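You operate a simulated robot arm through the tools that you are given. There is no shell and no other tool.

Carry out the task below with a simulated robot arm. There is one attempt and no reset: what you move stays moved.

## Task
Put things in order on the belt past the gate. At the end: the brown links carton is on the pale yellow saucer; the cream test tile (marked "Dobbrel") from the belt past the gate stands on top of the green mug box; the beige tall prop from the belt past the gate stands where the cream test tile stood; the wide grey tub (marked "GROG") stands where the brown links carton stood; whatever was shut is shut again. Leave all else as you found it, and nothing knocked over.

Only the result counts: the job must be done as asked and must still hold three seconds after the hand-in. Knocking over, shifting, dropping, spilling or breaking anything else fails it.

## Robot
A 6-joint arm with a two-finger parallel gripper, fixed in place. Base frame: the origin is at the foot of the arm, x ahead of it, y to its left, z up; the work surface is at about z = 0.82. Lengths are in m, angles in degrees, forces in N, time in s.
With the tool pointing down near the work surface it reaches from about 0.26 to 0.68 m from the base axis. Its first joint turns from -66.0 to 66.0 degrees. Payload 2.9 kg.
Tool frame: the origin (TCP) lies between the finger pads and is the grasp point; the fingertips stand 0.03 m ahead of it; z points along the fingers, y is the line along which they close. The gripper opens to 0.11 m. The fingers are 0.02 m wide and 0.01 m thick; the gripper's body (0.048 by 0.112 m) begins 0.055 m behind the TCP.
Orientation is that of the tool frame in the base frame, as [roll, pitch, yaw] about the fixed x, y, z axes, in that order (R = Rz(yaw) Ry(pitch) Rx(roll)). With the fingers straight down and closing along the base's y, the tool's x points along the base's -x, its y along +y and its z along -z.

## Interface
- The arm moves only by the tool drive_tool. Its argument "targets" is a list of rows, each an object of numbers (a shift or turn left out is 0, a gripper value left out holds the last): "rx", "ry", "rz": the turn, a rotation vector about the base's x, y, z in degrees; "x", "y", "z": the shift along the base's x, y, z in m; "claw": the opening in per cent of the stroke, from 0 (shut) to 100 (fully open). In form: [{"rx": .., "ry": .., "rz": .., "x": .., "y": .., "z": .., "claw": ..}, ...]. A call has 1 to 20 rows; each row is the pose to reach, as a shift and turn from the pose commanded when the call began. A row lasts 0.2 s, in which the tool goes at most 0.05 m and 8.6 degrees; a call with a longer step from one row to the next is refused whole, and so is a gripper value outside its range. A pose out of reach is approached as far as the arm can. The call stops where the force on the tool passes 40 N (or 10 N more than at its start, if that is more) or the arm is blocked; 0.2 s more then pass. Each finger travels about 0.108 m/s and halts on what it meets, pressing with about 27 N; the grip force reading is that of the motor and also rises with nothing between the fingers. The clock runs only during rows and for 0.2 s after the last one: add rows that repeat a pose to give the fingers time. It gives the time, the measured TCP pose, the force on the tool (base axes), the opening and the grip force at its end, in the units of the frame above (readings bear some noise), with the torque about the TCP (base axes, N m) and any sound that the robot's microphone picked up.
- Cameras (640 x 400 px; columns grow to the right, rows downward): "scene" is fixed at [0.0648, 0.424, 1.3893]; the picture's right is [-0.86, -0.51, 0.00], its down [-0.27, 0.46, -0.84] and it looks along [0.43, -0.73, -0.54] (base axes); focal length 346 px, centre (320, 200). "wrist" rides on the gripper at [0.072, 0.017, -0.103] in the tool frame; the picture's right is [-0.23, 0.97, 0.00], its down [-0.76, -0.18, -0.62] and it looks along [-0.61, -0.14, 0.78] (tool axes); focal length 222 px, centre (320, 200). There is no depth. A picture from a camera that has moved, and an enlarged one, comes with that camera's place and axes in the base frame and with its lens.
- grab_frame(camera): a new picture of that camera. No time passes.
- close_up(camera, box): a new picture of the part [left, top, right, bottom] of that camera's present view, enlarged. No time passes.
- hand_in(): hands the job in; it is judged then, once.

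Places have to be worked out from the pictures, the camera data and where the tool is seen. Open the gripper and draw the arm clear of the work before you hand the job in, unless the task says otherwise.

The tools are called after "Request:" by a JSON object that holds its "name" and its "arguments". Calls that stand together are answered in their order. drive_tool: Moves the arm, as the interface text tells. Its arguments: {"type":"object","properties":{"targets":{"type":"array"}},"required":["targets"]} The other tools are called the same way: grab_frame (camera) takes a picture; close_up (camera, box) takes an enlarged picture of a part of a camera's view; hand_in () hands the job in.

At the start:

```text
t: 0.0
tool_pos: [0.5137, -0.1279, 1.1158]
tcp_rot: [180.0, 0.0, -179.9]
contact_force: [-0.6, -0.3, -0.1]
wrist_torque: [0.03, -0.02, 0.0]
gripper_width: 0.1099
grasp_force: 0.1
```

scene: 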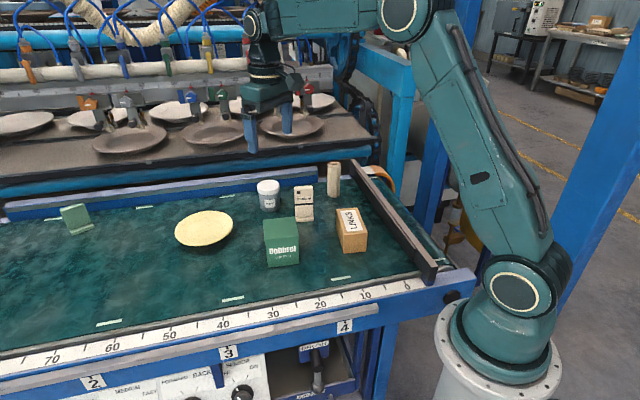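
wrist: 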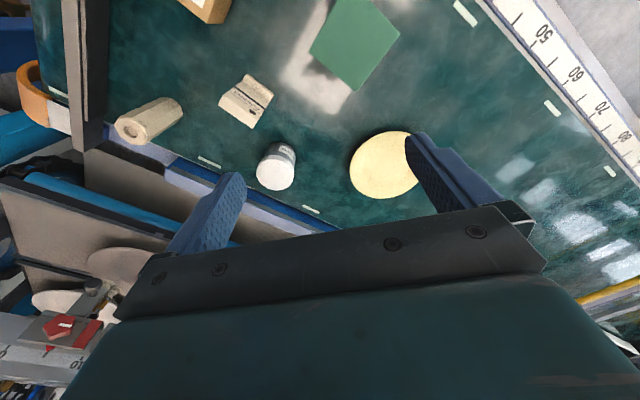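

I'll start by looking closely at the objects on the belt before moving anything.

Request:
{"name": "close_up", "arguments": {"camera": "scene", "box": [160, 150, 400, 300]}}

Request:
{"name": "close_up", "arguments": {"camera": "wrist", "box": [60, 0, 460, 250]}}

Request:
{"name": "close_up", "arguments": {"camera": "scene", "box": [0, 150, 240, 300]}}

```text
2.67 times, centred on (280, 225) of scene
camera zoom: at [0.0648, 0.424, 1.3893], right [-0.86, -0.51, 0.0], down [-0.27, 0.46, -0.84], along [0.43, -0.73, -0.54], focal length 922 px, centre (427, 133)
```

zoom: 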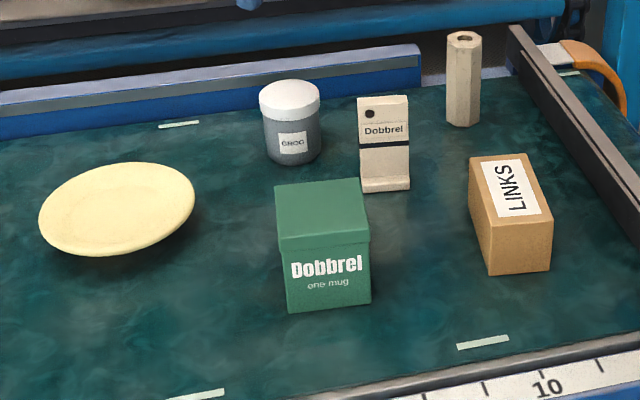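

```text
1.60 times, centred on (260, 125) of wrist
camera zoom: at [0.441, -0.1109, 1.2189], right [0.23, 0.97, 0.0], down [0.76, -0.18, 0.62], along [0.61, -0.14, -0.78], focal length 355 px, centre (416, 320)
```

zoom: 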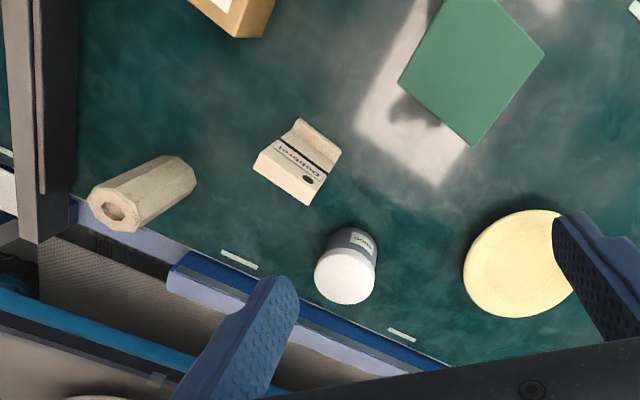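

```text
2.67 times, centred on (120, 225) of scene
camera zoom: at [0.0648, 0.424, 1.3893], right [-0.86, -0.51, 0.0], down [-0.27, 0.46, -0.84], along [0.43, -0.73, -0.54], focal length 922 px, centre (853, 133)
```

zoom: 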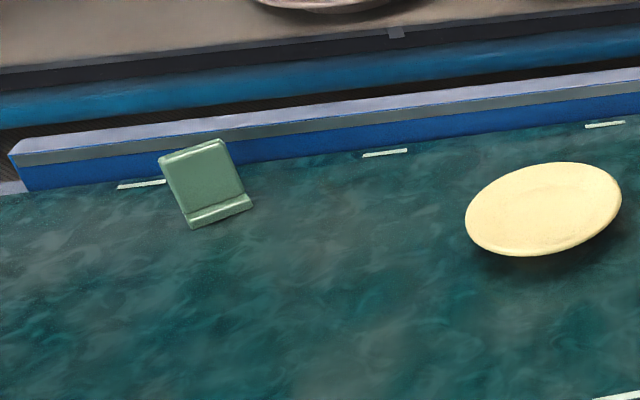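

The pictures show carton, tub, tile, prop, mug box, saucer and an extra green tile. I'll tilt the tool so the wrist camera looks straight down and measure places from overhead.

Request:
{"name": "drive_tool", "arguments": {"targets": [{"ry": 8, "x": -0.005, "y": -0.01}, {"ry": 16, "x": -0.01, "y": -0.02}, {"ry": 24, "x": -0.015, "y": -0.03}, {"ry": 32, "x": -0.02, "y": -0.04}, {"ry": 38, "x": -0.02, "y": -0.05}, {"ry": 38, "x": -0.02, "y": -0.05}]}}

Request:
{"name": "grab_frame", "arguments": {"camera": "wrist"}}

Request:
{"name": "grab_frame", "arguments": {"camera": "scene"}}

```text
t: 1.0
tool_pos: [0.4928, -0.164, 1.1089]
tcp_rot: [179.9, -27.0, -179.6]
contact_force: [2.9, -3.8, -24.6]
wrist_torque: [0.27, 0.03, 0.04]
gripper_width: 0.11
grasp_force: 0.0
out of reach, approached as far as the arm can: row 2, 4
stopped in row 4: the force on the tool passed its limit at 97 N (the readings are from after the stop); the commanded pose is now the measured one
```

```text
taken
camera wrist: at [0.4755, -0.1466, 1.2345], right [0.2, 0.97, -0.1], down [0.96, -0.17, 0.21], along [0.19, -0.14, -0.97], focal length 222 px, centre (320, 200)
```

wrist: 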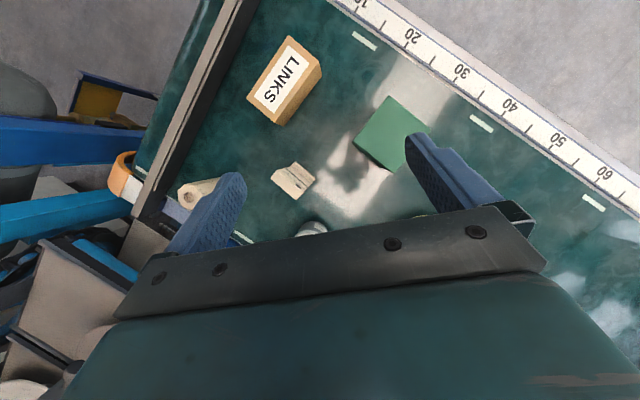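

```text
taken
```

scene: 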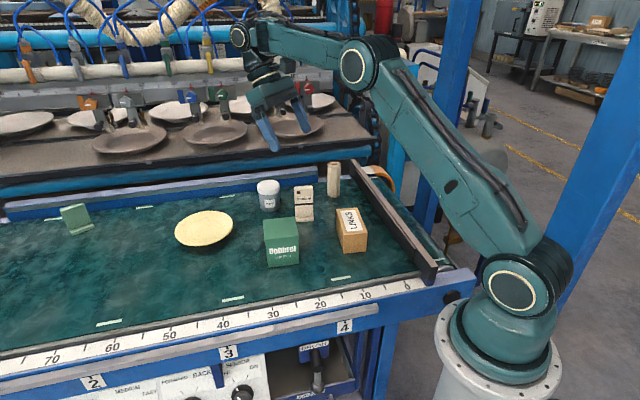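

The tilt met something (97 N, tool now at -27° pitch), so I'm backing out by undoing the tilt the way I came. Objects look undisturbed in the scene picture.

Request:
{"name": "drive_tool", "arguments": {"targets": [{"ry": -5, "x": 0.002, "y": 0.005}, {"ry": -11, "x": 0.005, "y": 0.01}]}}

Request:
{"name": "close_up", "arguments": {"camera": "scene", "box": [160, 0, 400, 150]}}

```text
t: 1.6
tool_pos: [0.4969, -0.1537, 1.1093]
tcp_rot: [-180.0, -16.1, -179.9]
contact_force: [-0.2, -0.3, -0.5]
wrist_torque: [-0.02, 0.03, 0.0]
gripper_width: 0.1101
grasp_force: 0.1
```

```text
2.67 times, centred on (280, 75) of scene
camera zoom: at [0.0648, 0.424, 1.3893], right [-0.86, -0.51, 0.0], down [-0.27, 0.46, -0.84], along [0.43, -0.73, -0.54], focal length 922 px, centre (427, 533)
```

zoom: 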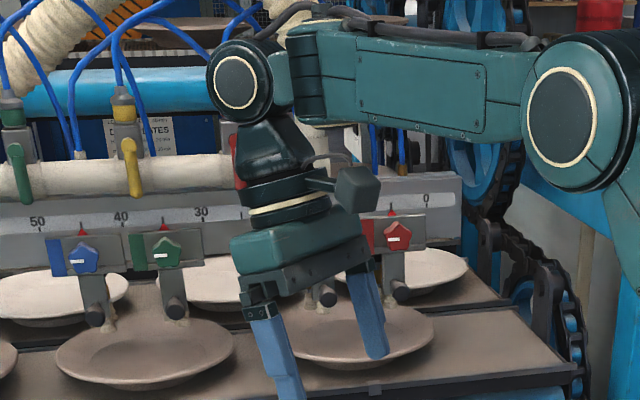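

The contact is gone. Now I'll return to vertical and pull back towards the base, so the camera sees everything ahead of it from a safe pose.

Request:
{"name": "drive_tool", "arguments": {"targets": [{"ry": -8, "x": -0.03, "z": 0.0}, {"ry": -16, "x": -0.07, "z": 0.01}, {"ry": -16, "x": -0.1, "z": 0.02}, {"ry": -16, "x": -0.137, "z": 0.03}, {"ry": -16, "x": -0.137, "z": 0.03}]}}

Request:
{"name": "grab_frame", "arguments": {"camera": "wrist"}}

Request:
{"name": "close_up", "arguments": {"camera": "wrist", "box": [100, 20, 420, 220]}}

```text
t: 2.8
tool_pos: [0.4042, -0.1176, 1.1832]
tcp_rot: [173.2, 0.2, 179.7]
contact_force: [1.0, 0.3, 0.1]
wrist_torque: [0.01, -0.01, 0.04]
gripper_width: 0.1102
grasp_force: 0.1
out of reach, approached as far as the arm can: row 1, 2, 3, 4
```

```text
taken
camera wrist: at [0.3313, -0.1122, 1.287], right [0.23, 0.97, 0.12], down [0.76, -0.25, 0.6], along [0.61, -0.05, -0.79], focal length 222 px, centre (320, 200)
```

wrist: 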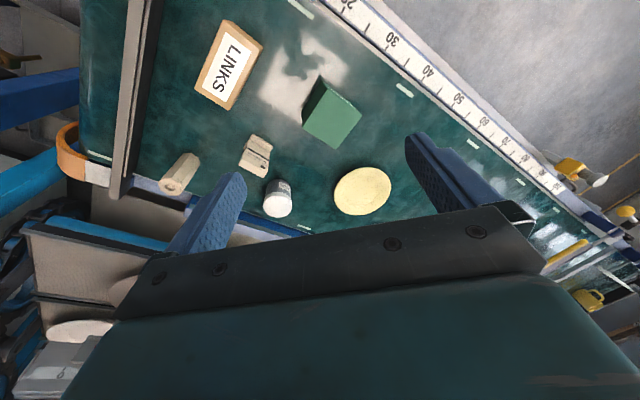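

```text
2.00 times, centred on (260, 120) of wrist
camera zoom: at [0.3313, -0.1122, 1.287], right [0.23, 0.97, 0.12], down [0.76, -0.25, 0.6], along [0.61, -0.05, -0.79], focal length 444 px, centre (440, 360)
```

zoom: 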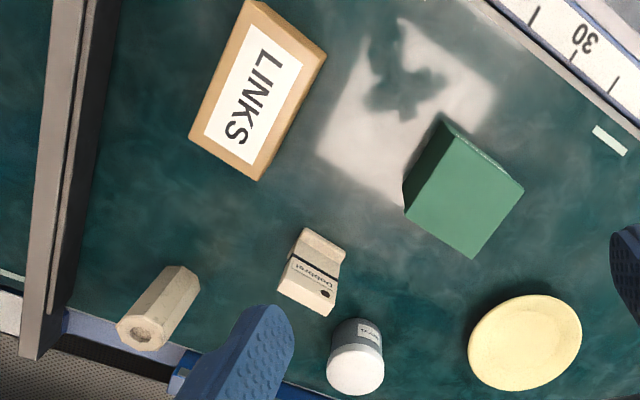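

The pull-back pose was outside reach at that height (tool ended up tilted), but the view is useful: carton near (0.35,-0.22), tile near (0.50,-0.22), tub near (0.62,-0.24). I'll come down over the carton and turn the fingers square to its long side for a closer look.

Request:
{"name": "drive_tool", "arguments": {"targets": [{"z": -0.03, "y": -0.01}, {"z": -0.06, "y": -0.03}, {"z": -0.09, "y": -0.05, "rz": -8}, {"z": -0.115, "y": -0.066, "x": -0.005, "rz": -16}, {"z": -0.119, "y": -0.066, "x": -0.008, "rz": -24}, {"z": -0.119, "y": -0.066, "x": -0.008, "rz": -32}, {"z": -0.119, "y": -0.066, "x": -0.008, "rz": -40}, {"z": -0.119, "y": -0.066, "x": -0.008, "rz": -48}, {"z": -0.119, "y": -0.066, "x": -0.008, "rz": -53}, {"z": -0.119, "y": -0.066, "x": -0.008, "rz": -53}]}}

Request:
{"name": "grab_frame", "arguments": {"camera": "wrist"}}

Request:
{"name": "grab_frame", "arguments": {"camera": "scene"}}

```text
t: 5.0
tool_pos: [0.3525, -0.2214, 1.0221]
tcp_rot: [-179.9, -0.3, 127.1]
contact_force: [-0.2, 0.1, 0.4]
wrist_torque: [0.01, 0.0, -0.02]
gripper_width: 0.1099
grasp_force: 0.2
```

```text
taken
camera wrist: at [0.3229, -0.152, 1.1252], right [0.91, 0.41, 0.0], down [0.32, -0.72, 0.62], along [0.25, -0.57, -0.78], focal length 222 px, centre (320, 200)
```

wrist: 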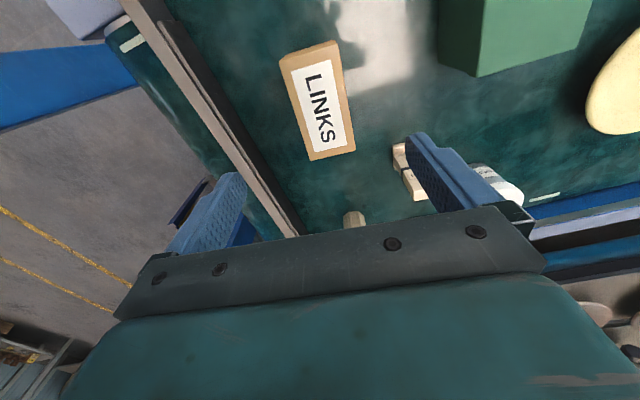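

```text
taken
```

scene: 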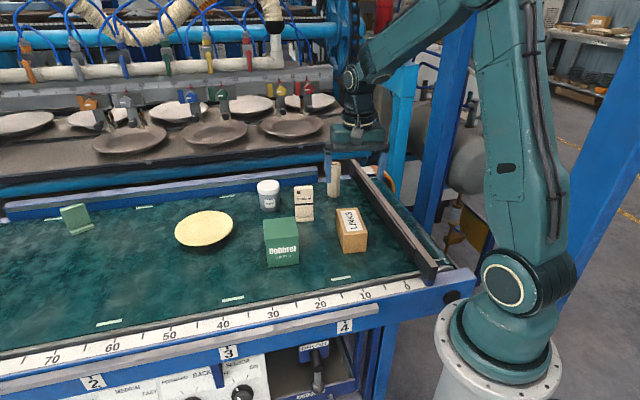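

The tool is reachable here. I'll enlarge the wrist view to measure the carton and its neighbours.

Request:
{"name": "close_up", "arguments": {"camera": "wrist", "box": [240, 20, 400, 180]}}

Request:
{"name": "close_up", "arguments": {"camera": "wrist", "box": [320, 120, 560, 240]}}

```text
2.50 times, centred on (320, 100) of wrist
camera zoom: at [0.3229, -0.152, 1.1252], right [0.91, 0.41, 0.0], down [0.32, -0.72, 0.62], along [0.25, -0.57, -0.78], focal length 555 px, centre (320, 450)
```

zoom: 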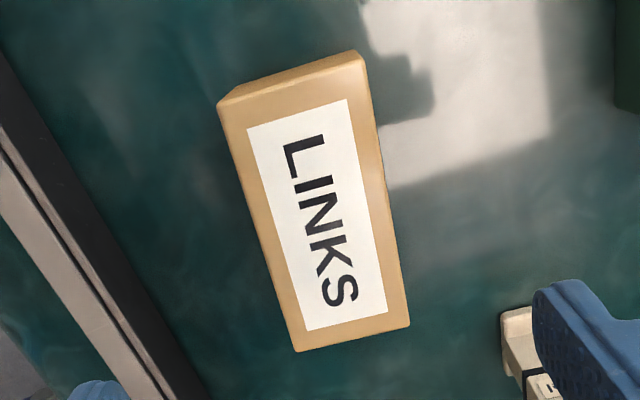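

```text
2.67 times, centred on (440, 180) of wrist
camera zoom: at [0.3229, -0.152, 1.1252], right [0.91, 0.41, 0.0], down [0.32, -0.72, 0.62], along [0.25, -0.57, -0.78], focal length 592 px, centre (0, 253)
```

zoom: 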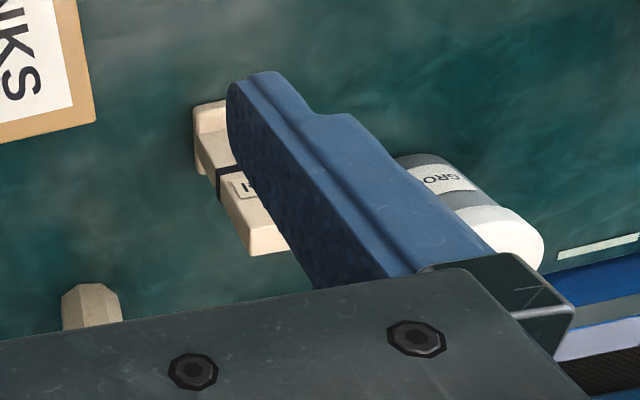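

The carton measures about 0.107 × 0.057 × 0.06, centred near (0.355,-0.221), with its long axis at about -52°. Before gripping I'll scout the saucer from closer up, as it lies near the reach limit.

Request:
{"name": "drive_tool", "arguments": {"targets": [{"x": 0.028, "y": 0.021, "rz": 6.6}, {"x": 0.056, "y": 0.042, "rz": 13.2}, {"x": 0.084, "y": 0.063, "rz": 19.8}, {"x": 0.112, "y": 0.084, "rz": 26.4}, {"x": 0.14, "y": 0.105, "rz": 33}, {"x": 0.168, "y": 0.126, "rz": 39.6}, {"x": 0.196, "y": 0.147, "rz": 46.2}, {"x": 0.227, "y": 0.17, "rz": 53}, {"x": 0.227, "y": 0.17, "rz": 53}]}}

Request:
{"name": "grab_frame", "arguments": {"camera": "wrist"}}

Request:
{"name": "grab_frame", "arguments": {"camera": "scene"}}

```text
t: 7.0
tool_pos: [0.5781, -0.0471, 1.0202]
tcp_rot: [-180.0, -0.3, -179.6]
contact_force: [-0.5, -0.2, -0.2]
wrist_torque: [0.01, -0.01, 0.0]
gripper_width: 0.11
grasp_force: 0.0
```

```text
taken
camera wrist: at [0.5062, -0.0311, 1.1244], right [0.22, 0.97, 0.0], down [0.76, -0.17, 0.62], along [0.61, -0.14, -0.78], focal length 222 px, centre (320, 200)
```

wrist: 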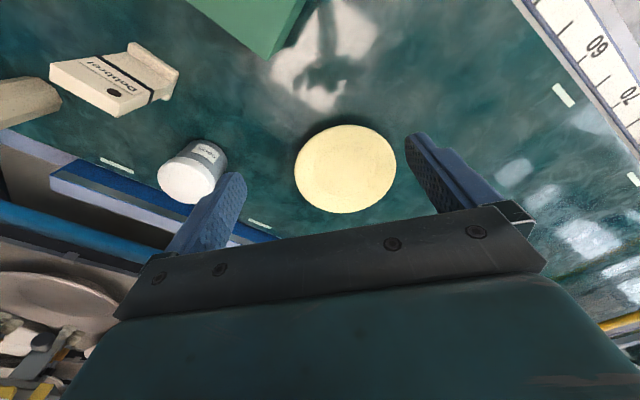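

```text
taken
```

scene: 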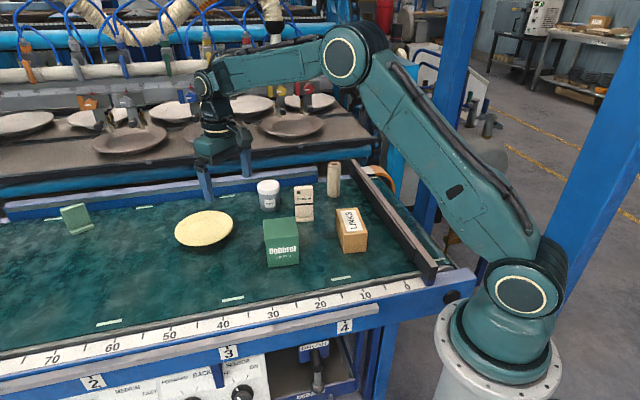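

Request:
{"name": "close_up", "arguments": {"camera": "wrist", "box": [250, 90, 450, 250]}}

Request:
{"name": "close_up", "arguments": {"camera": "wrist", "box": [20, 20, 260, 220]}}

```text
2.50 times, centred on (350, 170) of wrist
camera zoom: at [0.5062, -0.0311, 1.1244], right [0.22, 0.97, 0.0], down [0.76, -0.17, 0.62], along [0.61, -0.14, -0.78], focal length 555 px, centre (245, 275)
```

zoom: 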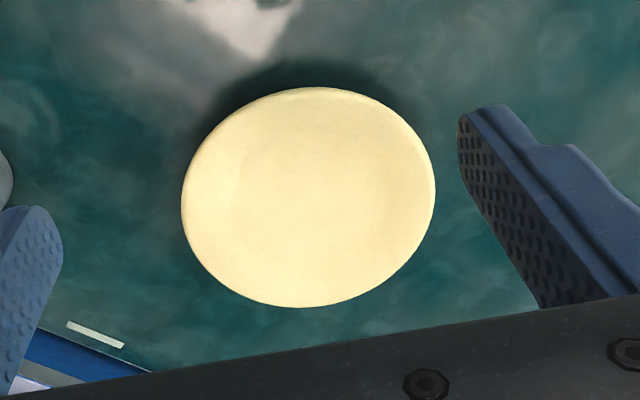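

```text
2.00 times, centred on (140, 120) of wrist
camera zoom: at [0.5062, -0.0311, 1.1244], right [0.22, 0.97, 0.0], down [0.76, -0.17, 0.62], along [0.61, -0.14, -0.78], focal length 444 px, centre (680, 360)
```

zoom: 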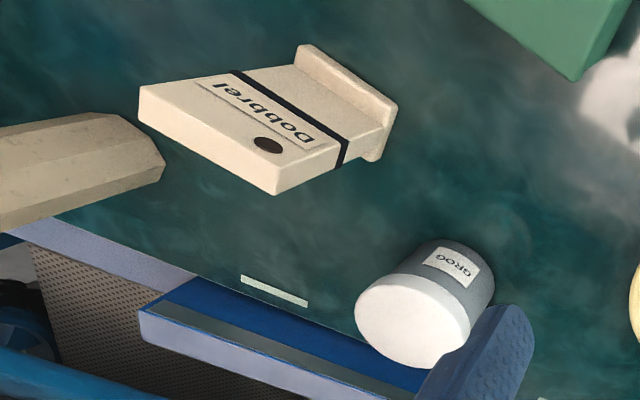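

The saucer centre works out near (0.682,-0.034), radius about 0.075, right at the reach limit. I'll test that reach empty, staying well above the saucer.

Request:
{"name": "drive_tool", "arguments": {"targets": [{"x": 0.025, "y": 0.004, "z": -0.02}, {"x": 0.05, "y": 0.008, "z": -0.04}, {"x": 0.075, "y": 0.012, "z": -0.06}, {"x": 0.102, "y": 0.016, "z": -0.08}, {"x": 0.102, "y": 0.016, "z": -0.08}, {"x": 0.102, "y": 0.016, "z": -0.1}, {"x": 0.102, "y": 0.016, "z": -0.1}]}}

Request:
{"name": "grab_frame", "arguments": {"camera": "scene"}}

Request:
{"name": "grab_frame", "arguments": {"camera": "wrist"}}

```text
t: 8.6
tool_pos: [0.6775, -0.0319, 0.9214]
tcp_rot: [180.0, -0.1, -179.8]
contact_force: [-0.4, 0.5, -0.2]
wrist_torque: [-0.01, -0.03, -0.02]
gripper_width: 0.11
grasp_force: 0.0
```

```text
taken
```

scene: 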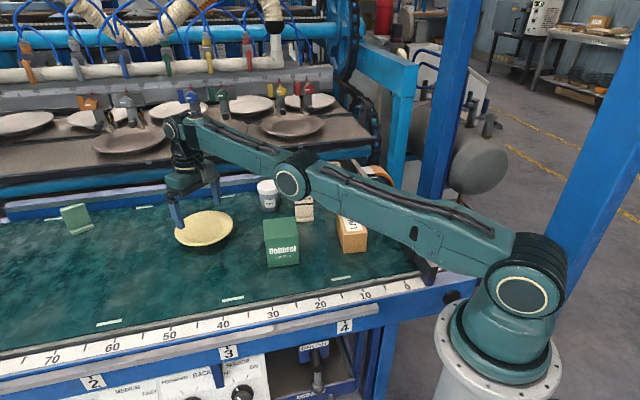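

```text
taken
camera wrist: at [0.6069, -0.0148, 1.0243], right [0.22, 0.97, 0.0], down [0.76, -0.17, 0.62], along [0.61, -0.14, -0.78], focal length 222 px, centre (320, 200)
```

wrist: 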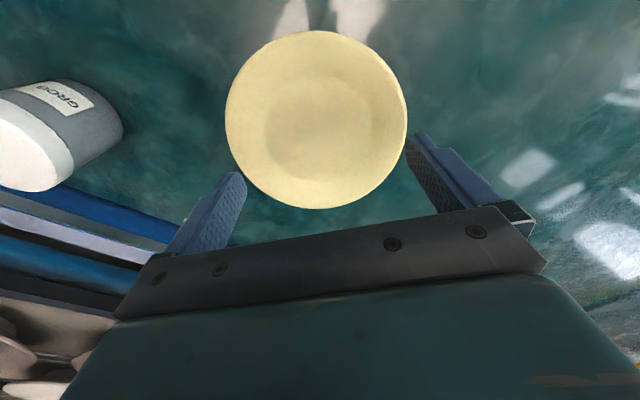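

The saucer centre is reachable with the tool vertical. Now I go back over the carton with the fingers turned square across its short side.

Request:
{"name": "drive_tool", "arguments": {"targets": [{"z": 0.045}, {"z": 0.09}, {"x": -0.036, "y": -0.021, "z": 0.1, "rz": -6}, {"x": -0.072, "y": -0.042, "z": 0.1, "rz": -12}, {"x": -0.108, "y": -0.063, "z": 0.1, "rz": -18}, {"x": -0.144, "y": -0.083, "z": 0.1, "rz": -24}, {"x": -0.18, "y": -0.104, "z": 0.1, "rz": -30}, {"x": -0.216, "y": -0.125, "z": 0.1, "rz": -36}, {"x": -0.252, "y": -0.146, "z": 0.1, "rz": -42}, {"x": -0.288, "y": -0.166, "z": 0.1, "rz": -48}, {"x": -0.3265, "y": -0.1874, "z": 0.1, "rz": -52}, {"x": -0.3265, "y": -0.1874, "z": 0.06, "rz": -52}, {"x": -0.3265, "y": -0.1874, "z": 0.04, "rz": -52}, {"x": -0.3265, "y": -0.1874, "z": 0.04, "rz": -52}]}}

Request:
{"name": "close_up", "arguments": {"camera": "wrist", "box": [160, 0, 480, 200]}}

```text
t: 11.6
tool_pos: [0.3551, -0.2228, 0.9612]
tcp_rot: [180.0, -0.1, 128.2]
contact_force: [0.4, 0.9, 0.2]
wrist_torque: [0.02, 0.0, 0.0]
gripper_width: 0.1103
grasp_force: 0.0
out of reach, approached as far as the arm can: row 1, 2
```

```text
2.00 times, centred on (320, 100) of wrist
camera zoom: at [0.3244, -0.1546, 1.0645], right [0.91, 0.42, 0.0], down [0.33, -0.71, 0.62], along [0.26, -0.56, -0.78], focal length 444 px, centre (320, 400)
```

zoom: 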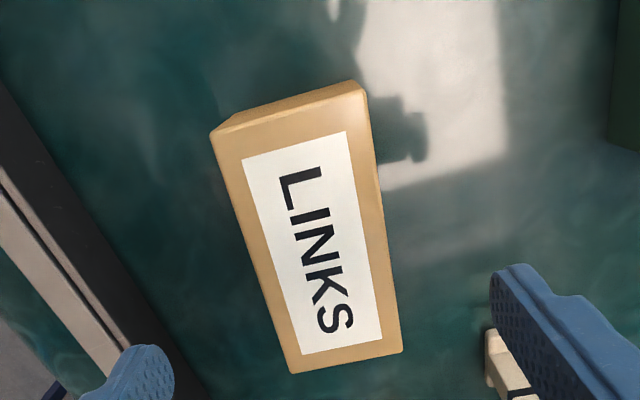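

Tool is square over the carton, offset only ~2 mm. Descending to grip it in its upper half, then closing.

Request:
{"name": "drive_tool", "arguments": {"targets": [{"y": 0.001, "z": -0.03}, {"y": 0.001, "z": -0.06}, {"y": 0.001, "z": -0.08}, {"y": 0.001, "z": -0.09}, {"y": 0.001, "z": -0.09}, {"y": 0.001, "z": -0.09, "claw": 0}, {"y": 0.001, "z": -0.09, "claw": 0}, {"y": 0.001, "z": -0.09, "claw": 0}, {"y": 0.001, "z": -0.09, "claw": 0}]}}

Request:
{"name": "grab_frame", "arguments": {"camera": "wrist"}}

Request:
{"name": "close_up", "arguments": {"camera": "scene", "box": [240, 130, 440, 290]}}

```text
t: 13.6
tool_pos: [0.3549, -0.219, 0.8695]
tcp_rot: [-179.9, -0.3, 128.2]
contact_force: [0.6, -0.8, 0.7]
wrist_torque: [0.0, 0.02, -0.02]
gripper_width: 0.0578
grasp_force: 26.9
```

```text
taken
camera wrist: at [0.3238, -0.1519, 0.9734], right [0.91, 0.42, 0.0], down [0.33, -0.71, 0.62], along [0.26, -0.56, -0.78], focal length 222 px, centre (320, 200)
```

wrist: 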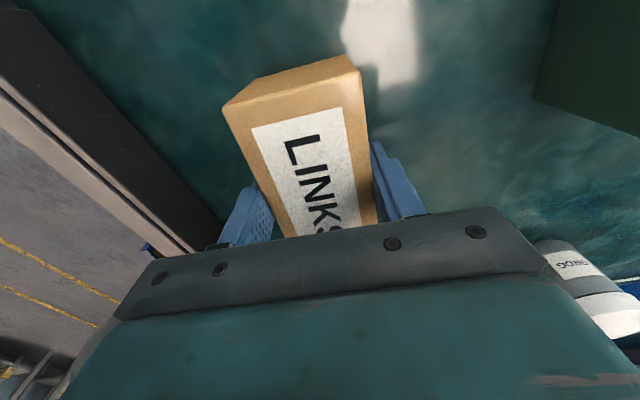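

```text
2.50 times, centred on (340, 210) of scene
camera zoom: at [0.0648, 0.424, 1.3893], right [-0.86, -0.51, 0.0], down [-0.27, 0.46, -0.84], along [0.43, -0.73, -0.54], focal length 864 px, centre (270, 175)
```

zoom: 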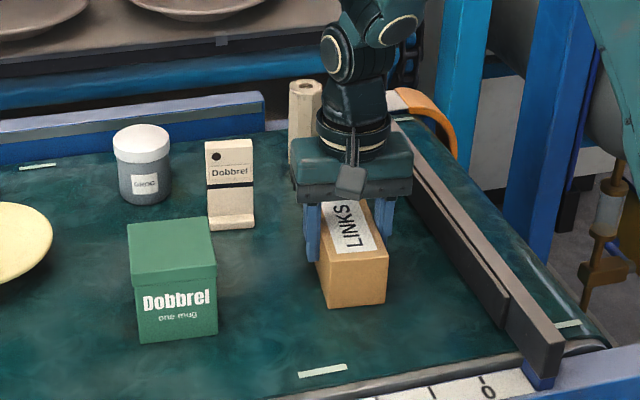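

Gripped: the opening stopped at 0.058 m. Lifting to clear the box and tile, then carrying it round to just short of the saucer while turning it back.

Request:
{"name": "drive_tool", "arguments": {"targets": [{"z": 0.02}, {"z": 0.06}, {"z": 0.1}, {"z": 0.13}, {"x": 0.033, "y": 0.021, "z": 0.13, "rz": 6.5}, {"x": 0.066, "y": 0.041, "z": 0.13, "rz": 13}, {"x": 0.099, "y": 0.062, "z": 0.13, "rz": 19.5}, {"x": 0.132, "y": 0.083, "z": 0.13, "rz": 26}, {"x": 0.165, "y": 0.103, "z": 0.13, "rz": 32.5}, {"x": 0.198, "y": 0.124, "z": 0.13, "rz": 39}, {"x": 0.231, "y": 0.145, "z": 0.13, "rz": 45.5}, {"x": 0.2647, "y": 0.1654, "z": 0.12, "rz": 52}, {"x": 0.275, "y": 0.17, "z": 0.08, "rz": 52}, {"x": 0.275, "y": 0.17, "z": 0.06, "rz": 52}, {"x": 0.275, "y": 0.17, "z": 0.06, "rz": 52}]}}

Request:
{"name": "grab_frame", "arguments": {"camera": "wrist"}}

Request:
{"name": "grab_frame", "arguments": {"camera": "scene"}}

```text
t: 16.8
tool_pos: [0.6285, -0.0508, 0.9324]
tcp_rot: [-179.9, -0.2, -179.8]
contact_force: [0.2, 0.3, -1.6]
wrist_torque: [-0.01, 0.0, -0.03]
gripper_width: 0.0578
grasp_force: 26.9
```

```text
taken
camera wrist: at [0.5569, -0.0337, 1.0351], right [0.22, 0.97, 0.0], down [0.76, -0.17, 0.62], along [0.61, -0.14, -0.78], focal length 222 px, centre (320, 200)
```

wrist: 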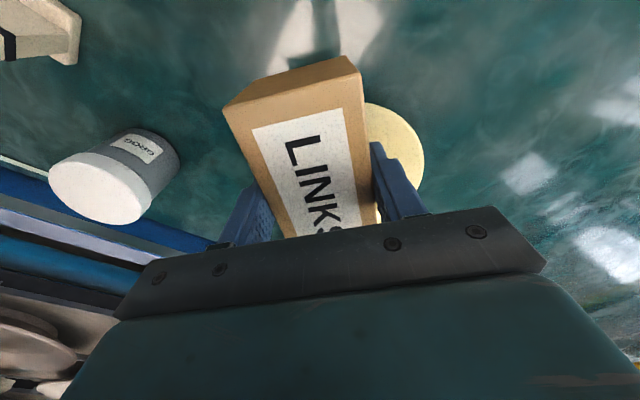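

```text
taken
```

scene: 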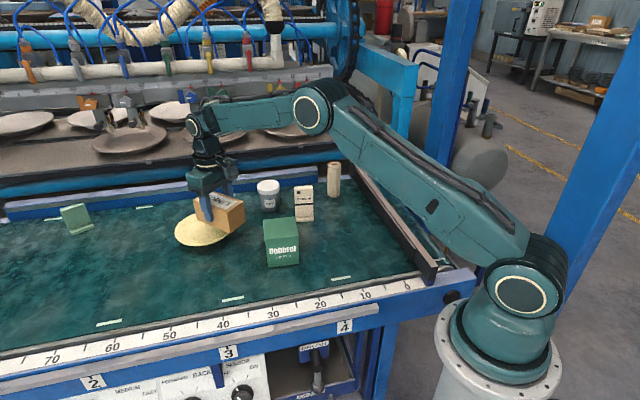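

Carton held firmly and clear. Moving out over the saucer centre and coming down in small steps, watching the force.

Request:
{"name": "drive_tool", "arguments": {"targets": [{"x": 0.02, "y": 0.006, "z": -0.005}, {"x": 0.04, "y": 0.012, "z": -0.01}, {"x": 0.056, "y": 0.0165, "z": -0.01}, {"x": 0.056, "y": 0.0165, "z": -0.01}, {"x": 0.056, "y": 0.0165, "z": -0.015}, {"x": 0.056, "y": 0.0165, "z": -0.02}, {"x": 0.056, "y": 0.0165, "z": -0.02}]}}

Request:
{"name": "grab_frame", "arguments": {"camera": "wrist"}}

Request:
{"name": "close_up", "arguments": {"camera": "scene", "box": [140, 140, 300, 270]}}

```text
t: 18.4
tool_pos: [0.6787, -0.0322, 0.9128]
tcp_rot: [-180.0, -0.2, -179.9]
contact_force: [-0.6, 0.8, -1.8]
wrist_torque: [-0.02, 0.02, 0.02]
gripper_width: 0.0579
grasp_force: 26.5
out of reach, approached as far as the arm can: row 3, 4, 5, 6, 7
```

```text
taken
camera wrist: at [0.6074, -0.0152, 1.0157], right [0.22, 0.97, 0.0], down [0.76, -0.17, 0.62], along [0.61, -0.14, -0.78], focal length 222 px, centre (320, 200)
```

wrist: 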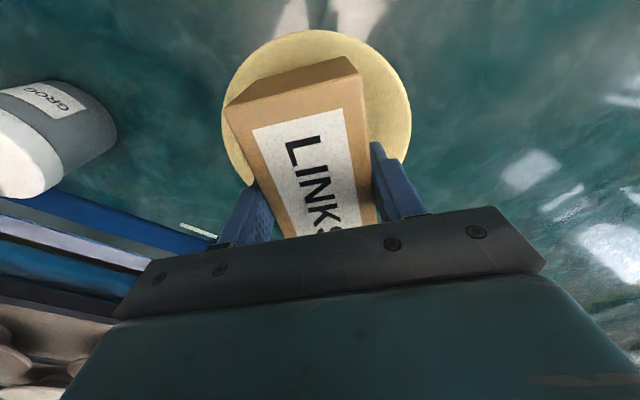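

```text
3.08 times, centred on (220, 205) of scene
camera zoom: at [0.0648, 0.424, 1.3893], right [-0.86, -0.51, 0.0], down [-0.27, 0.46, -0.84], along [0.43, -0.73, -0.54], focal length 1064 px, centre (628, 185)
```

zoom: 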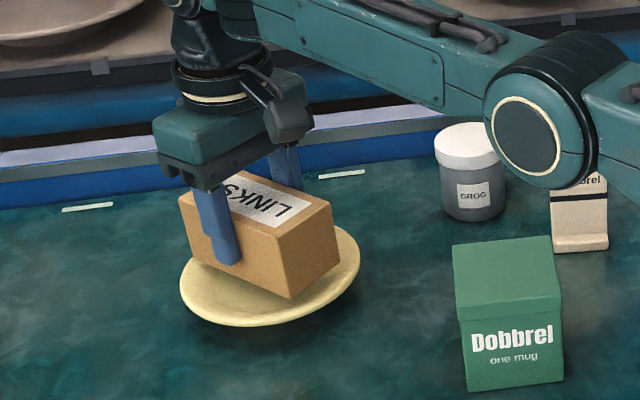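

The arm tops out at about x = 0.679 here, which puts the carton within ~4 mm of the saucer's centre. Lowering in small steps until the saucer takes the weight.

Request:
{"name": "drive_tool", "arguments": {"targets": [{"x": -0.005, "z": -0.003}, {"x": -0.005, "z": -0.006}, {"x": -0.005, "z": -0.009}, {"x": -0.005, "z": -0.012}, {"x": -0.005, "z": -0.012}]}}

Request:
{"name": "close_up", "arguments": {"camera": "scene", "box": [160, 170, 260, 260]}}

```text
t: 19.6
tool_pos: [0.675, -0.0338, 0.902]
tcp_rot: [-179.9, 0.4, -179.9]
contact_force: [4.9, -2.0, 24.6]
wrist_torque: [0.15, 0.3, 0.0]
gripper_width: 0.0576
grasp_force: 26.8
```

```text
4.44 times, centred on (210, 215) of scene
camera zoom: at [0.0644, 0.424, 1.3894], right [-0.86, -0.51, 0.0], down [-0.27, 0.46, -0.84], along [0.43, -0.73, -0.54], focal length 1536 px, centre (809, 133)
```

zoom: 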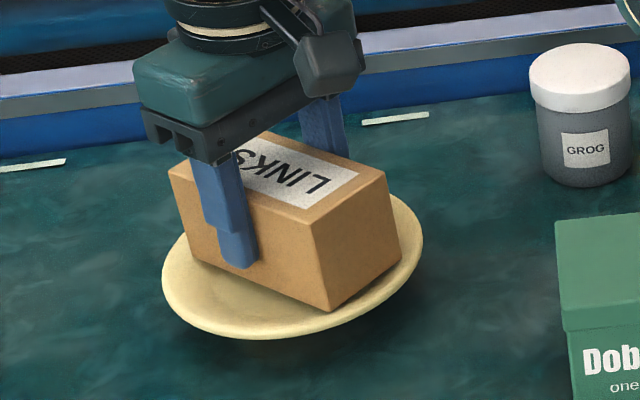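

The carton touches the saucer slightly on its near side (24.6 N, about 7 mm short of centre). I'll lift a hair, push outward as far as the arm goes, and set down again.

Request:
{"name": "drive_tool", "arguments": {"targets": [{"z": 0.006}, {"z": 0.012}, {"x": 0.008, "z": 0.012}, {"x": 0.01, "z": 0.012}, {"x": 0.01, "z": 0.008}, {"x": 0.01, "z": 0.008}]}}

```text
t: 21.0
tool_pos: [0.6801, -0.0295, 0.9075]
tcp_rot: [-179.9, -0.2, -179.8]
contact_force: [1.0, 0.6, -1.7]
wrist_torque: [-0.01, 0.01, -0.02]
gripper_width: 0.0578
grasp_force: 26.9
out of reach, approached as far as the arm can: row 3, 4, 5, 6
```

Now at x = 0.680, close to the centre. Lowering gently again with a small y correction.

Request:
{"name": "drive_tool", "arguments": {"targets": [{"y": -0.003, "z": 0.0}, {"y": -0.003, "z": -0.002}, {"y": -0.003, "z": -0.004}, {"y": -0.003, "z": -0.006}, {"y": -0.003, "z": -0.006}]}}

Request:
{"name": "close_up", "arguments": {"camera": "scene", "box": [160, 170, 260, 260]}}

```text
t: 22.2
tool_pos: [0.6794, -0.0348, 0.9023]
tcp_rot: [180.0, 0.0, -179.8]
contact_force: [-4.5, 0.0, 10.7]
wrist_torque: [-0.02, -0.15, 0.02]
gripper_width: 0.058
grasp_force: 26.9
```

```text
4.44 times, centred on (210, 215) of scene
camera zoom: at [0.0644, 0.424, 1.3893], right [-0.86, -0.51, 0.0], down [-0.27, 0.46, -0.84], along [0.43, -0.73, -0.54], focal length 1536 px, centre (809, 133)
```

zoom: 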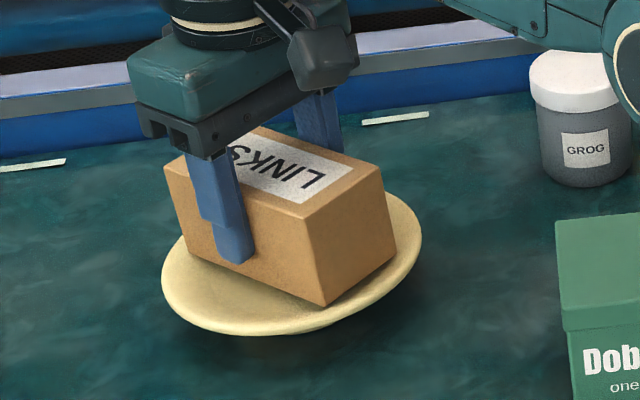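

The carton now rests with even, light contact (10.7 N). I'll ease the outward push, open a little, and check before withdrawing along the carton's length.

Request:
{"name": "drive_tool", "arguments": {"targets": [{"x": -0.005, "z": 0.001}, {"x": -0.008, "z": 0.002}, {"x": -0.008, "z": 0.002, "claw": 56}, {"x": -0.008, "z": 0.002, "claw": 60}, {"x": -0.008, "z": 0.002, "claw": 68}, {"x": -0.008, "z": 0.002, "claw": 68}]}}

Request:
{"name": "close_up", "arguments": {"camera": "scene", "box": [160, 170, 260, 260]}}

Request:
{"name": "grab_frame", "arguments": {"camera": "wrist"}}

```text
t: 23.6
tool_pos: [0.6714, -0.0333, 0.9027]
tcp_rot: [-179.9, -0.3, -179.8]
contact_force: [0.2, 0.1, -0.7]
wrist_torque: [0.03, 0.02, 0.01]
gripper_width: 0.0751
grasp_force: 0.0
```

```text
4.44 times, centred on (210, 215) of scene
camera zoom: at [0.0648, 0.424, 1.3893], right [-0.86, -0.51, 0.0], down [-0.27, 0.46, -0.84], along [0.43, -0.73, -0.54], focal length 1536 px, centre (809, 133)
```

zoom: 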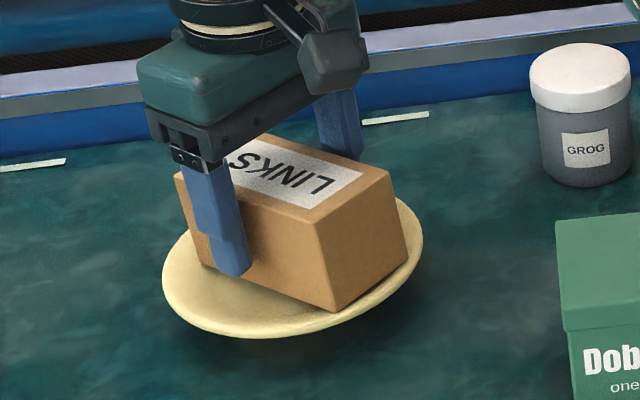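

```text
taken
camera wrist: at [0.6002, -0.0159, 1.006], right [0.22, 0.97, 0.0], down [0.76, -0.17, 0.62], along [0.61, -0.14, -0.78], focal length 222 px, centre (320, 200)
```

wrist: 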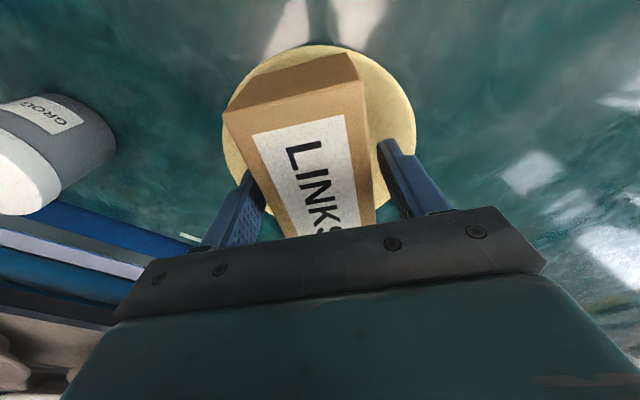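

Released; the carton sits on the saucer and the saucer hasn't moved. Withdrawing upward and inward along the carton's length so the fingers slide clear.

Request:
{"name": "drive_tool", "arguments": {"targets": [{"x": -0.015, "z": 0.015}, {"x": -0.03, "z": 0.035}, {"x": -0.045, "z": 0.06}, {"x": -0.06, "z": 0.09}, {"x": -0.08, "z": 0.12}, {"x": -0.11, "z": 0.13}, {"x": -0.11, "z": 0.13}]}}

Request:
{"name": "grab_frame", "arguments": {"camera": "wrist"}}

Request:
{"name": "close_up", "arguments": {"camera": "scene", "box": [160, 160, 280, 260]}}

```text
t: 25.2
tool_pos: [0.5635, -0.0311, 1.0294]
tcp_rot: [180.0, -0.2, -179.7]
contact_force: [0.1, -0.5, 0.0]
wrist_torque: [0.02, -0.04, 0.01]
gripper_width: 0.0751
grasp_force: 0.1
```

```text
taken
camera wrist: at [0.4907, -0.0146, 1.1339], right [0.22, 0.97, 0.0], down [0.76, -0.17, 0.62], along [0.61, -0.14, -0.78], focal length 222 px, centre (320, 200)
```

wrist: 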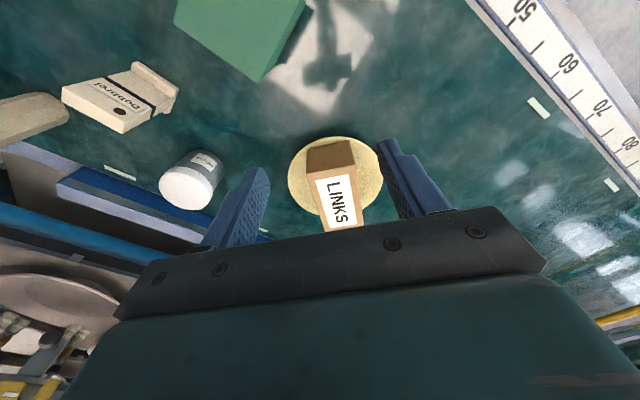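

```text
4.00 times, centred on (220, 210) of scene
camera zoom: at [0.0647, 0.424, 1.3893], right [-0.86, -0.51, 0.0], down [-0.27, 0.46, -0.84], along [0.43, -0.73, -0.54], focal length 1382 px, centre (720, 160)
```

zoom: 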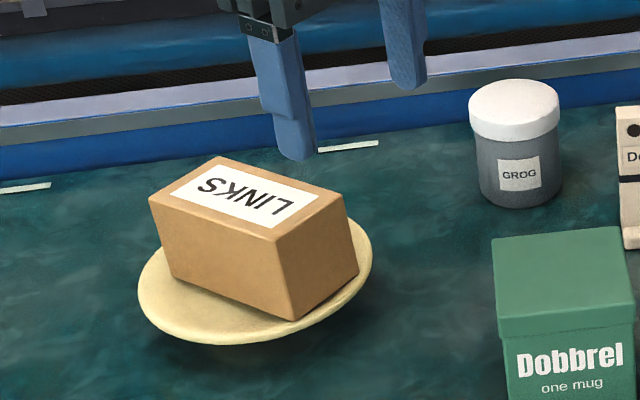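

The carton rests steadily on the saucer. Next I move over the tile with the fingers turned to close across its width, opening fully on the way.

Request:
{"name": "drive_tool", "arguments": {"targets": [{"x": -0.009, "y": -0.0276, "rz": -7, "claw": 100}, {"x": -0.018, "y": -0.055, "rz": -14}, {"x": -0.027, "y": -0.083, "rz": -21}, {"x": -0.036, "y": -0.11, "rz": -28}, {"x": -0.045, "y": -0.138, "rz": -35}, {"x": -0.054, "y": -0.165, "rz": -42}, {"x": -0.063, "y": -0.193, "rz": -49}, {"x": -0.063, "y": -0.193, "rz": -49}]}}

Request:
{"name": "grab_frame", "arguments": {"camera": "wrist"}}

Request:
{"name": "close_up", "arguments": {"camera": "wrist", "box": [220, 20, 420, 200]}}

Request:
{"name": "close_up", "arguments": {"camera": "scene", "box": [240, 150, 360, 280]}}

```text
t: 27.0
tool_pos: [0.4972, -0.2275, 1.0309]
tcp_rot: [179.9, -0.2, 131.1]
contact_force: [0.2, 0.2, 0.0]
wrist_torque: [-0.01, 0.0, -0.03]
gripper_width: 0.1098
grasp_force: 0.1
```

```text
taken
camera wrist: at [0.463, -0.1613, 1.1332], right [0.88, 0.47, 0.0], down [0.37, -0.69, 0.62], along [0.29, -0.55, -0.78], focal length 222 px, centre (320, 200)
```

wrist: 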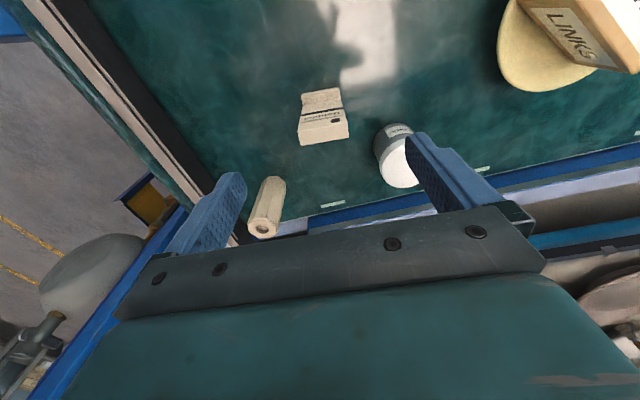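

```text
2.22 times, centred on (320, 110) of wrist
camera zoom: at [0.463, -0.1613, 1.1332], right [0.88, 0.47, 0.0], down [0.37, -0.69, 0.62], along [0.29, -0.55, -0.78], focal length 494 px, centre (320, 400)
```

zoom: 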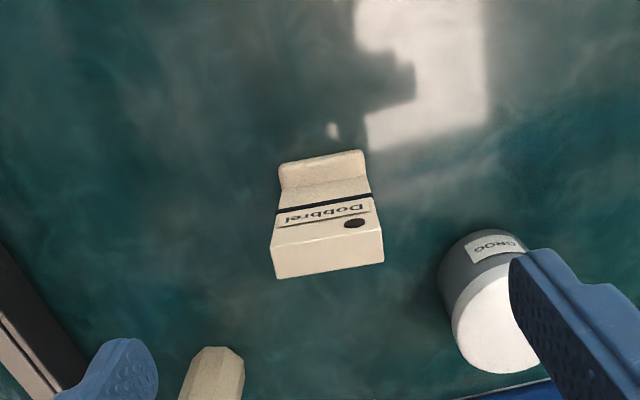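

```text
3.08 times, centred on (300, 215) of scene
camera zoom: at [0.0648, 0.424, 1.3893], right [-0.86, -0.51, 0.0], down [-0.27, 0.46, -0.84], along [0.43, -0.73, -0.54], focal length 1064 px, centre (382, 154)
```

zoom: 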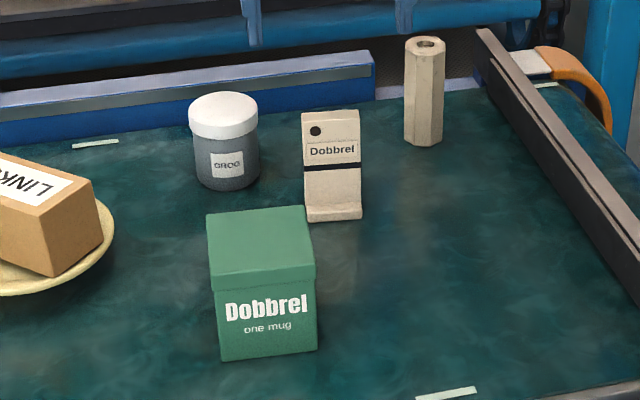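

The tile's plate top is about z = 0.926, its footprint centre near (0.504,-0.232). Before picking it, I'll look straight at the mug box's top from close range so I know where to place the tile.

Request:
{"name": "drive_tool", "arguments": {"targets": [{"x": -0.007, "y": 0.037}, {"x": -0.014, "y": 0.074}, {"x": -0.021, "y": 0.111}, {"x": -0.028, "y": 0.148}, {"x": -0.028, "y": 0.148}]}}

Request:
{"name": "grab_frame", "arguments": {"camera": "wrist"}}

Request:
{"name": "close_up", "arguments": {"camera": "wrist", "box": [220, 20, 420, 200]}}

```text
t: 28.2
tool_pos: [0.4708, -0.0767, 1.029]
tcp_rot: [180.0, -0.2, 131.2]
contact_force: [-0.2, -0.3, -0.7]
wrist_torque: [0.02, -0.01, 0.04]
gripper_width: 0.1101
grasp_force: 0.0
```

```text
taken
camera wrist: at [0.4373, -0.0108, 1.1319], right [0.88, 0.47, 0.0], down [0.37, -0.69, 0.62], along [0.29, -0.55, -0.78], focal length 222 px, centre (320, 200)
```

wrist: 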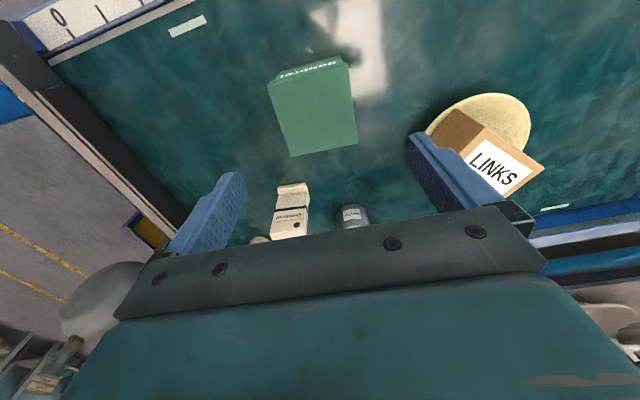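

```text
2.22 times, centred on (320, 110) of wrist
camera zoom: at [0.4373, -0.0108, 1.1319], right [0.88, 0.47, 0.0], down [0.37, -0.69, 0.62], along [0.29, -0.55, -0.78], focal length 494 px, centre (320, 400)
```

zoom: 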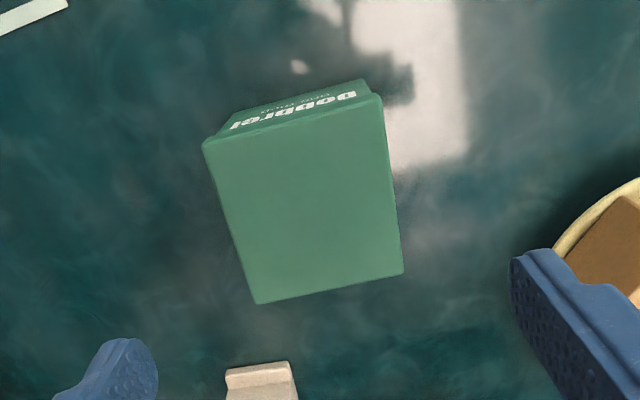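

Box top centre is near (0.468,-0.078), side about 0.075, with its edges in line with the tool. Going back over the tile's plate centre (0.506,-0.2355) and partway down for a check.

Request:
{"name": "drive_tool", "arguments": {"targets": [{"x": 0.0085, "y": -0.04, "rz": -0.5}, {"x": 0.017, "y": -0.08, "rz": -1}, {"x": 0.0255, "y": -0.12, "rz": -1.5}, {"x": 0.0339, "y": -0.1593, "rz": -2}, {"x": 0.0339, "y": -0.1593, "z": -0.03, "rz": -2}, {"x": 0.0339, "y": -0.1593, "z": -0.055, "rz": -2}, {"x": 0.0339, "y": -0.1593, "z": -0.055, "rz": -2}]}}

Request:
{"name": "close_up", "arguments": {"camera": "wrist", "box": [200, 20, 440, 220]}}

Request:
{"name": "close_up", "arguments": {"camera": "scene", "box": [240, 130, 360, 250]}}

```text
t: 29.8
tool_pos: [0.5062, -0.2368, 0.977]
tcp_rot: [-180.0, -0.2, 129.2]
contact_force: [0.1, -0.1, -0.4]
wrist_torque: [0.02, 0.02, 0.01]
gripper_width: 0.1102
grasp_force: 0.0
```

```text
2.00 times, centred on (320, 120) of wrist
camera zoom: at [0.4743, -0.1692, 1.0807], right [0.9, 0.44, 0.0], down [0.35, -0.7, 0.62], along [0.27, -0.56, -0.78], focal length 444 px, centre (320, 360)
```

zoom: 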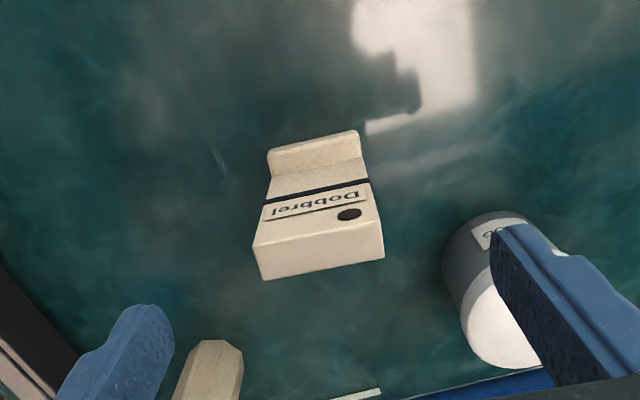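

```text
3.33 times, centred on (300, 190) of scene
camera zoom: at [0.0648, 0.424, 1.3893], right [-0.86, -0.51, 0.0], down [-0.27, 0.46, -0.84], along [0.43, -0.73, -0.54], focal length 1152 px, centre (387, 233)
```

zoom: 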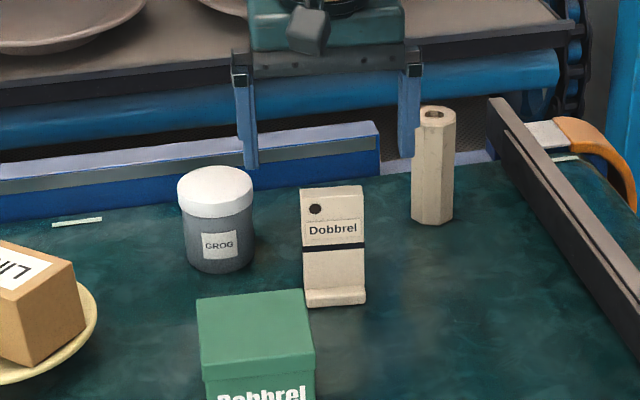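

The fingers are square to the tile, centred within ~1 mm, and clear of the tub. Descending and closing on the tile.

Request:
{"name": "drive_tool", "arguments": {"targets": [{"z": -0.025}, {"z": -0.05}, {"z": -0.07}, {"z": -0.087}, {"z": -0.087}, {"z": -0.087, "claw": 60}, {"z": -0.087, "claw": 0}, {"z": -0.087, "claw": 0}, {"z": -0.087, "claw": 0}, {"z": -0.087, "claw": 0}]}}

Request:
{"name": "grab_frame", "arguments": {"camera": "wrist"}}

Request:
{"name": "close_up", "arguments": {"camera": "scene", "box": [240, 130, 360, 250]}}

```text
t: 32.0
tool_pos: [0.5025, -0.2375, 0.889]
tcp_rot: [180.0, -0.2, 129.1]
contact_force: [0.9, 0.7, 0.4]
wrist_torque: [0.04, -0.07, -0.01]
gripper_width: 0.0497
grasp_force: 27.0
```

```text
taken
camera wrist: at [0.4716, -0.1713, 0.9918], right [0.9, 0.44, 0.0], down [0.34, -0.7, 0.62], along [0.27, -0.56, -0.78], focal length 222 px, centre (320, 200)
```

wrist: 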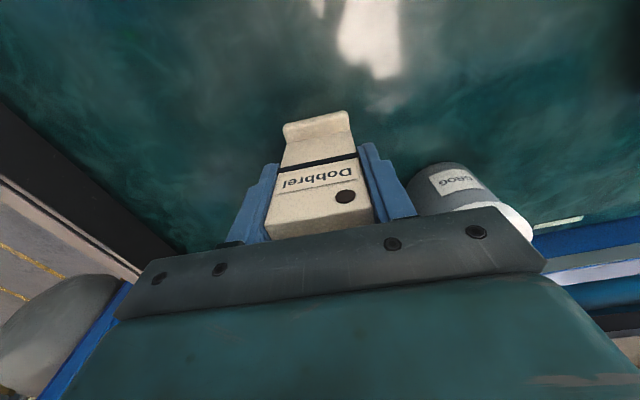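

```text
3.33 times, centred on (300, 190) of scene
camera zoom: at [0.0648, 0.424, 1.3893], right [-0.86, -0.51, 0.0], down [-0.27, 0.46, -0.84], along [0.43, -0.73, -0.54], focal length 1152 px, centre (387, 233)
```

zoom: 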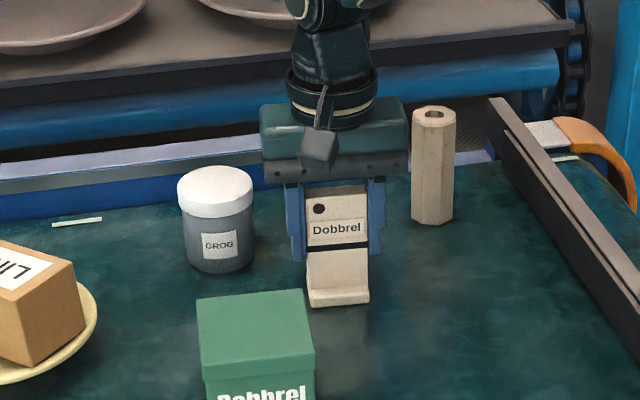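

Tile gripped (0.050 m). Lifting it clear and carrying it over the mug box, then checking before lowering.

Request:
{"name": "drive_tool", "arguments": {"targets": [{"z": 0.01}, {"z": 0.04}, {"z": 0.08}, {"z": 0.12}, {"z": 0.145}, {"x": -0.008, "y": 0.035, "z": 0.145, "rz": 0.6}, {"x": -0.016, "y": 0.07, "z": 0.145, "rz": 1.2}, {"x": -0.024, "y": 0.105, "z": 0.145, "rz": 1.8}, {"x": -0.03, "y": 0.14, "z": 0.145, "rz": 2.4}, {"x": -0.032, "y": 0.1554, "z": 0.145, "rz": 2.5}, {"x": -0.032, "y": 0.1554, "z": 0.12, "rz": 2.5}, {"x": -0.032, "y": 0.1554, "z": 0.11, "rz": 2.5}, {"x": -0.032, "y": 0.1554, "z": 0.11, "rz": 2.5}]}}

Request:
{"name": "grab_frame", "arguments": {"camera": "wrist"}}

Request:
{"name": "close_up", "arguments": {"camera": "scene", "box": [220, 150, 360, 280]}}

```text
t: 34.8
tool_pos: [0.4716, -0.0803, 1.0003]
tcp_rot: [-180.0, -0.2, 131.7]
contact_force: [-0.2, 0.6, -1.9]
wrist_torque: [-0.02, 0.0, 0.02]
gripper_width: 0.0497
grasp_force: 26.8
```

```text
taken
camera wrist: at [0.436, -0.0165, 1.1028], right [0.88, 0.48, 0.0], down [0.38, -0.69, 0.62], along [0.3, -0.55, -0.78], focal length 222 px, centre (320, 200)
```

wrist: 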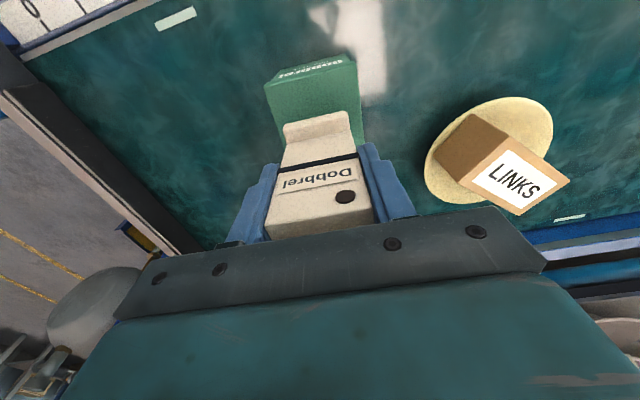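

```text
3.08 times, centred on (290, 215) of scene
camera zoom: at [0.0648, 0.424, 1.3893], right [-0.86, -0.51, 0.0], down [-0.27, 0.46, -0.84], along [0.43, -0.73, -0.54], focal length 1064 px, centre (412, 154)
```

zoom: 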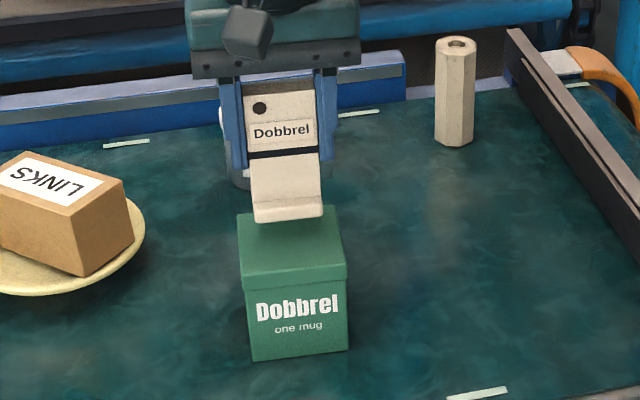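

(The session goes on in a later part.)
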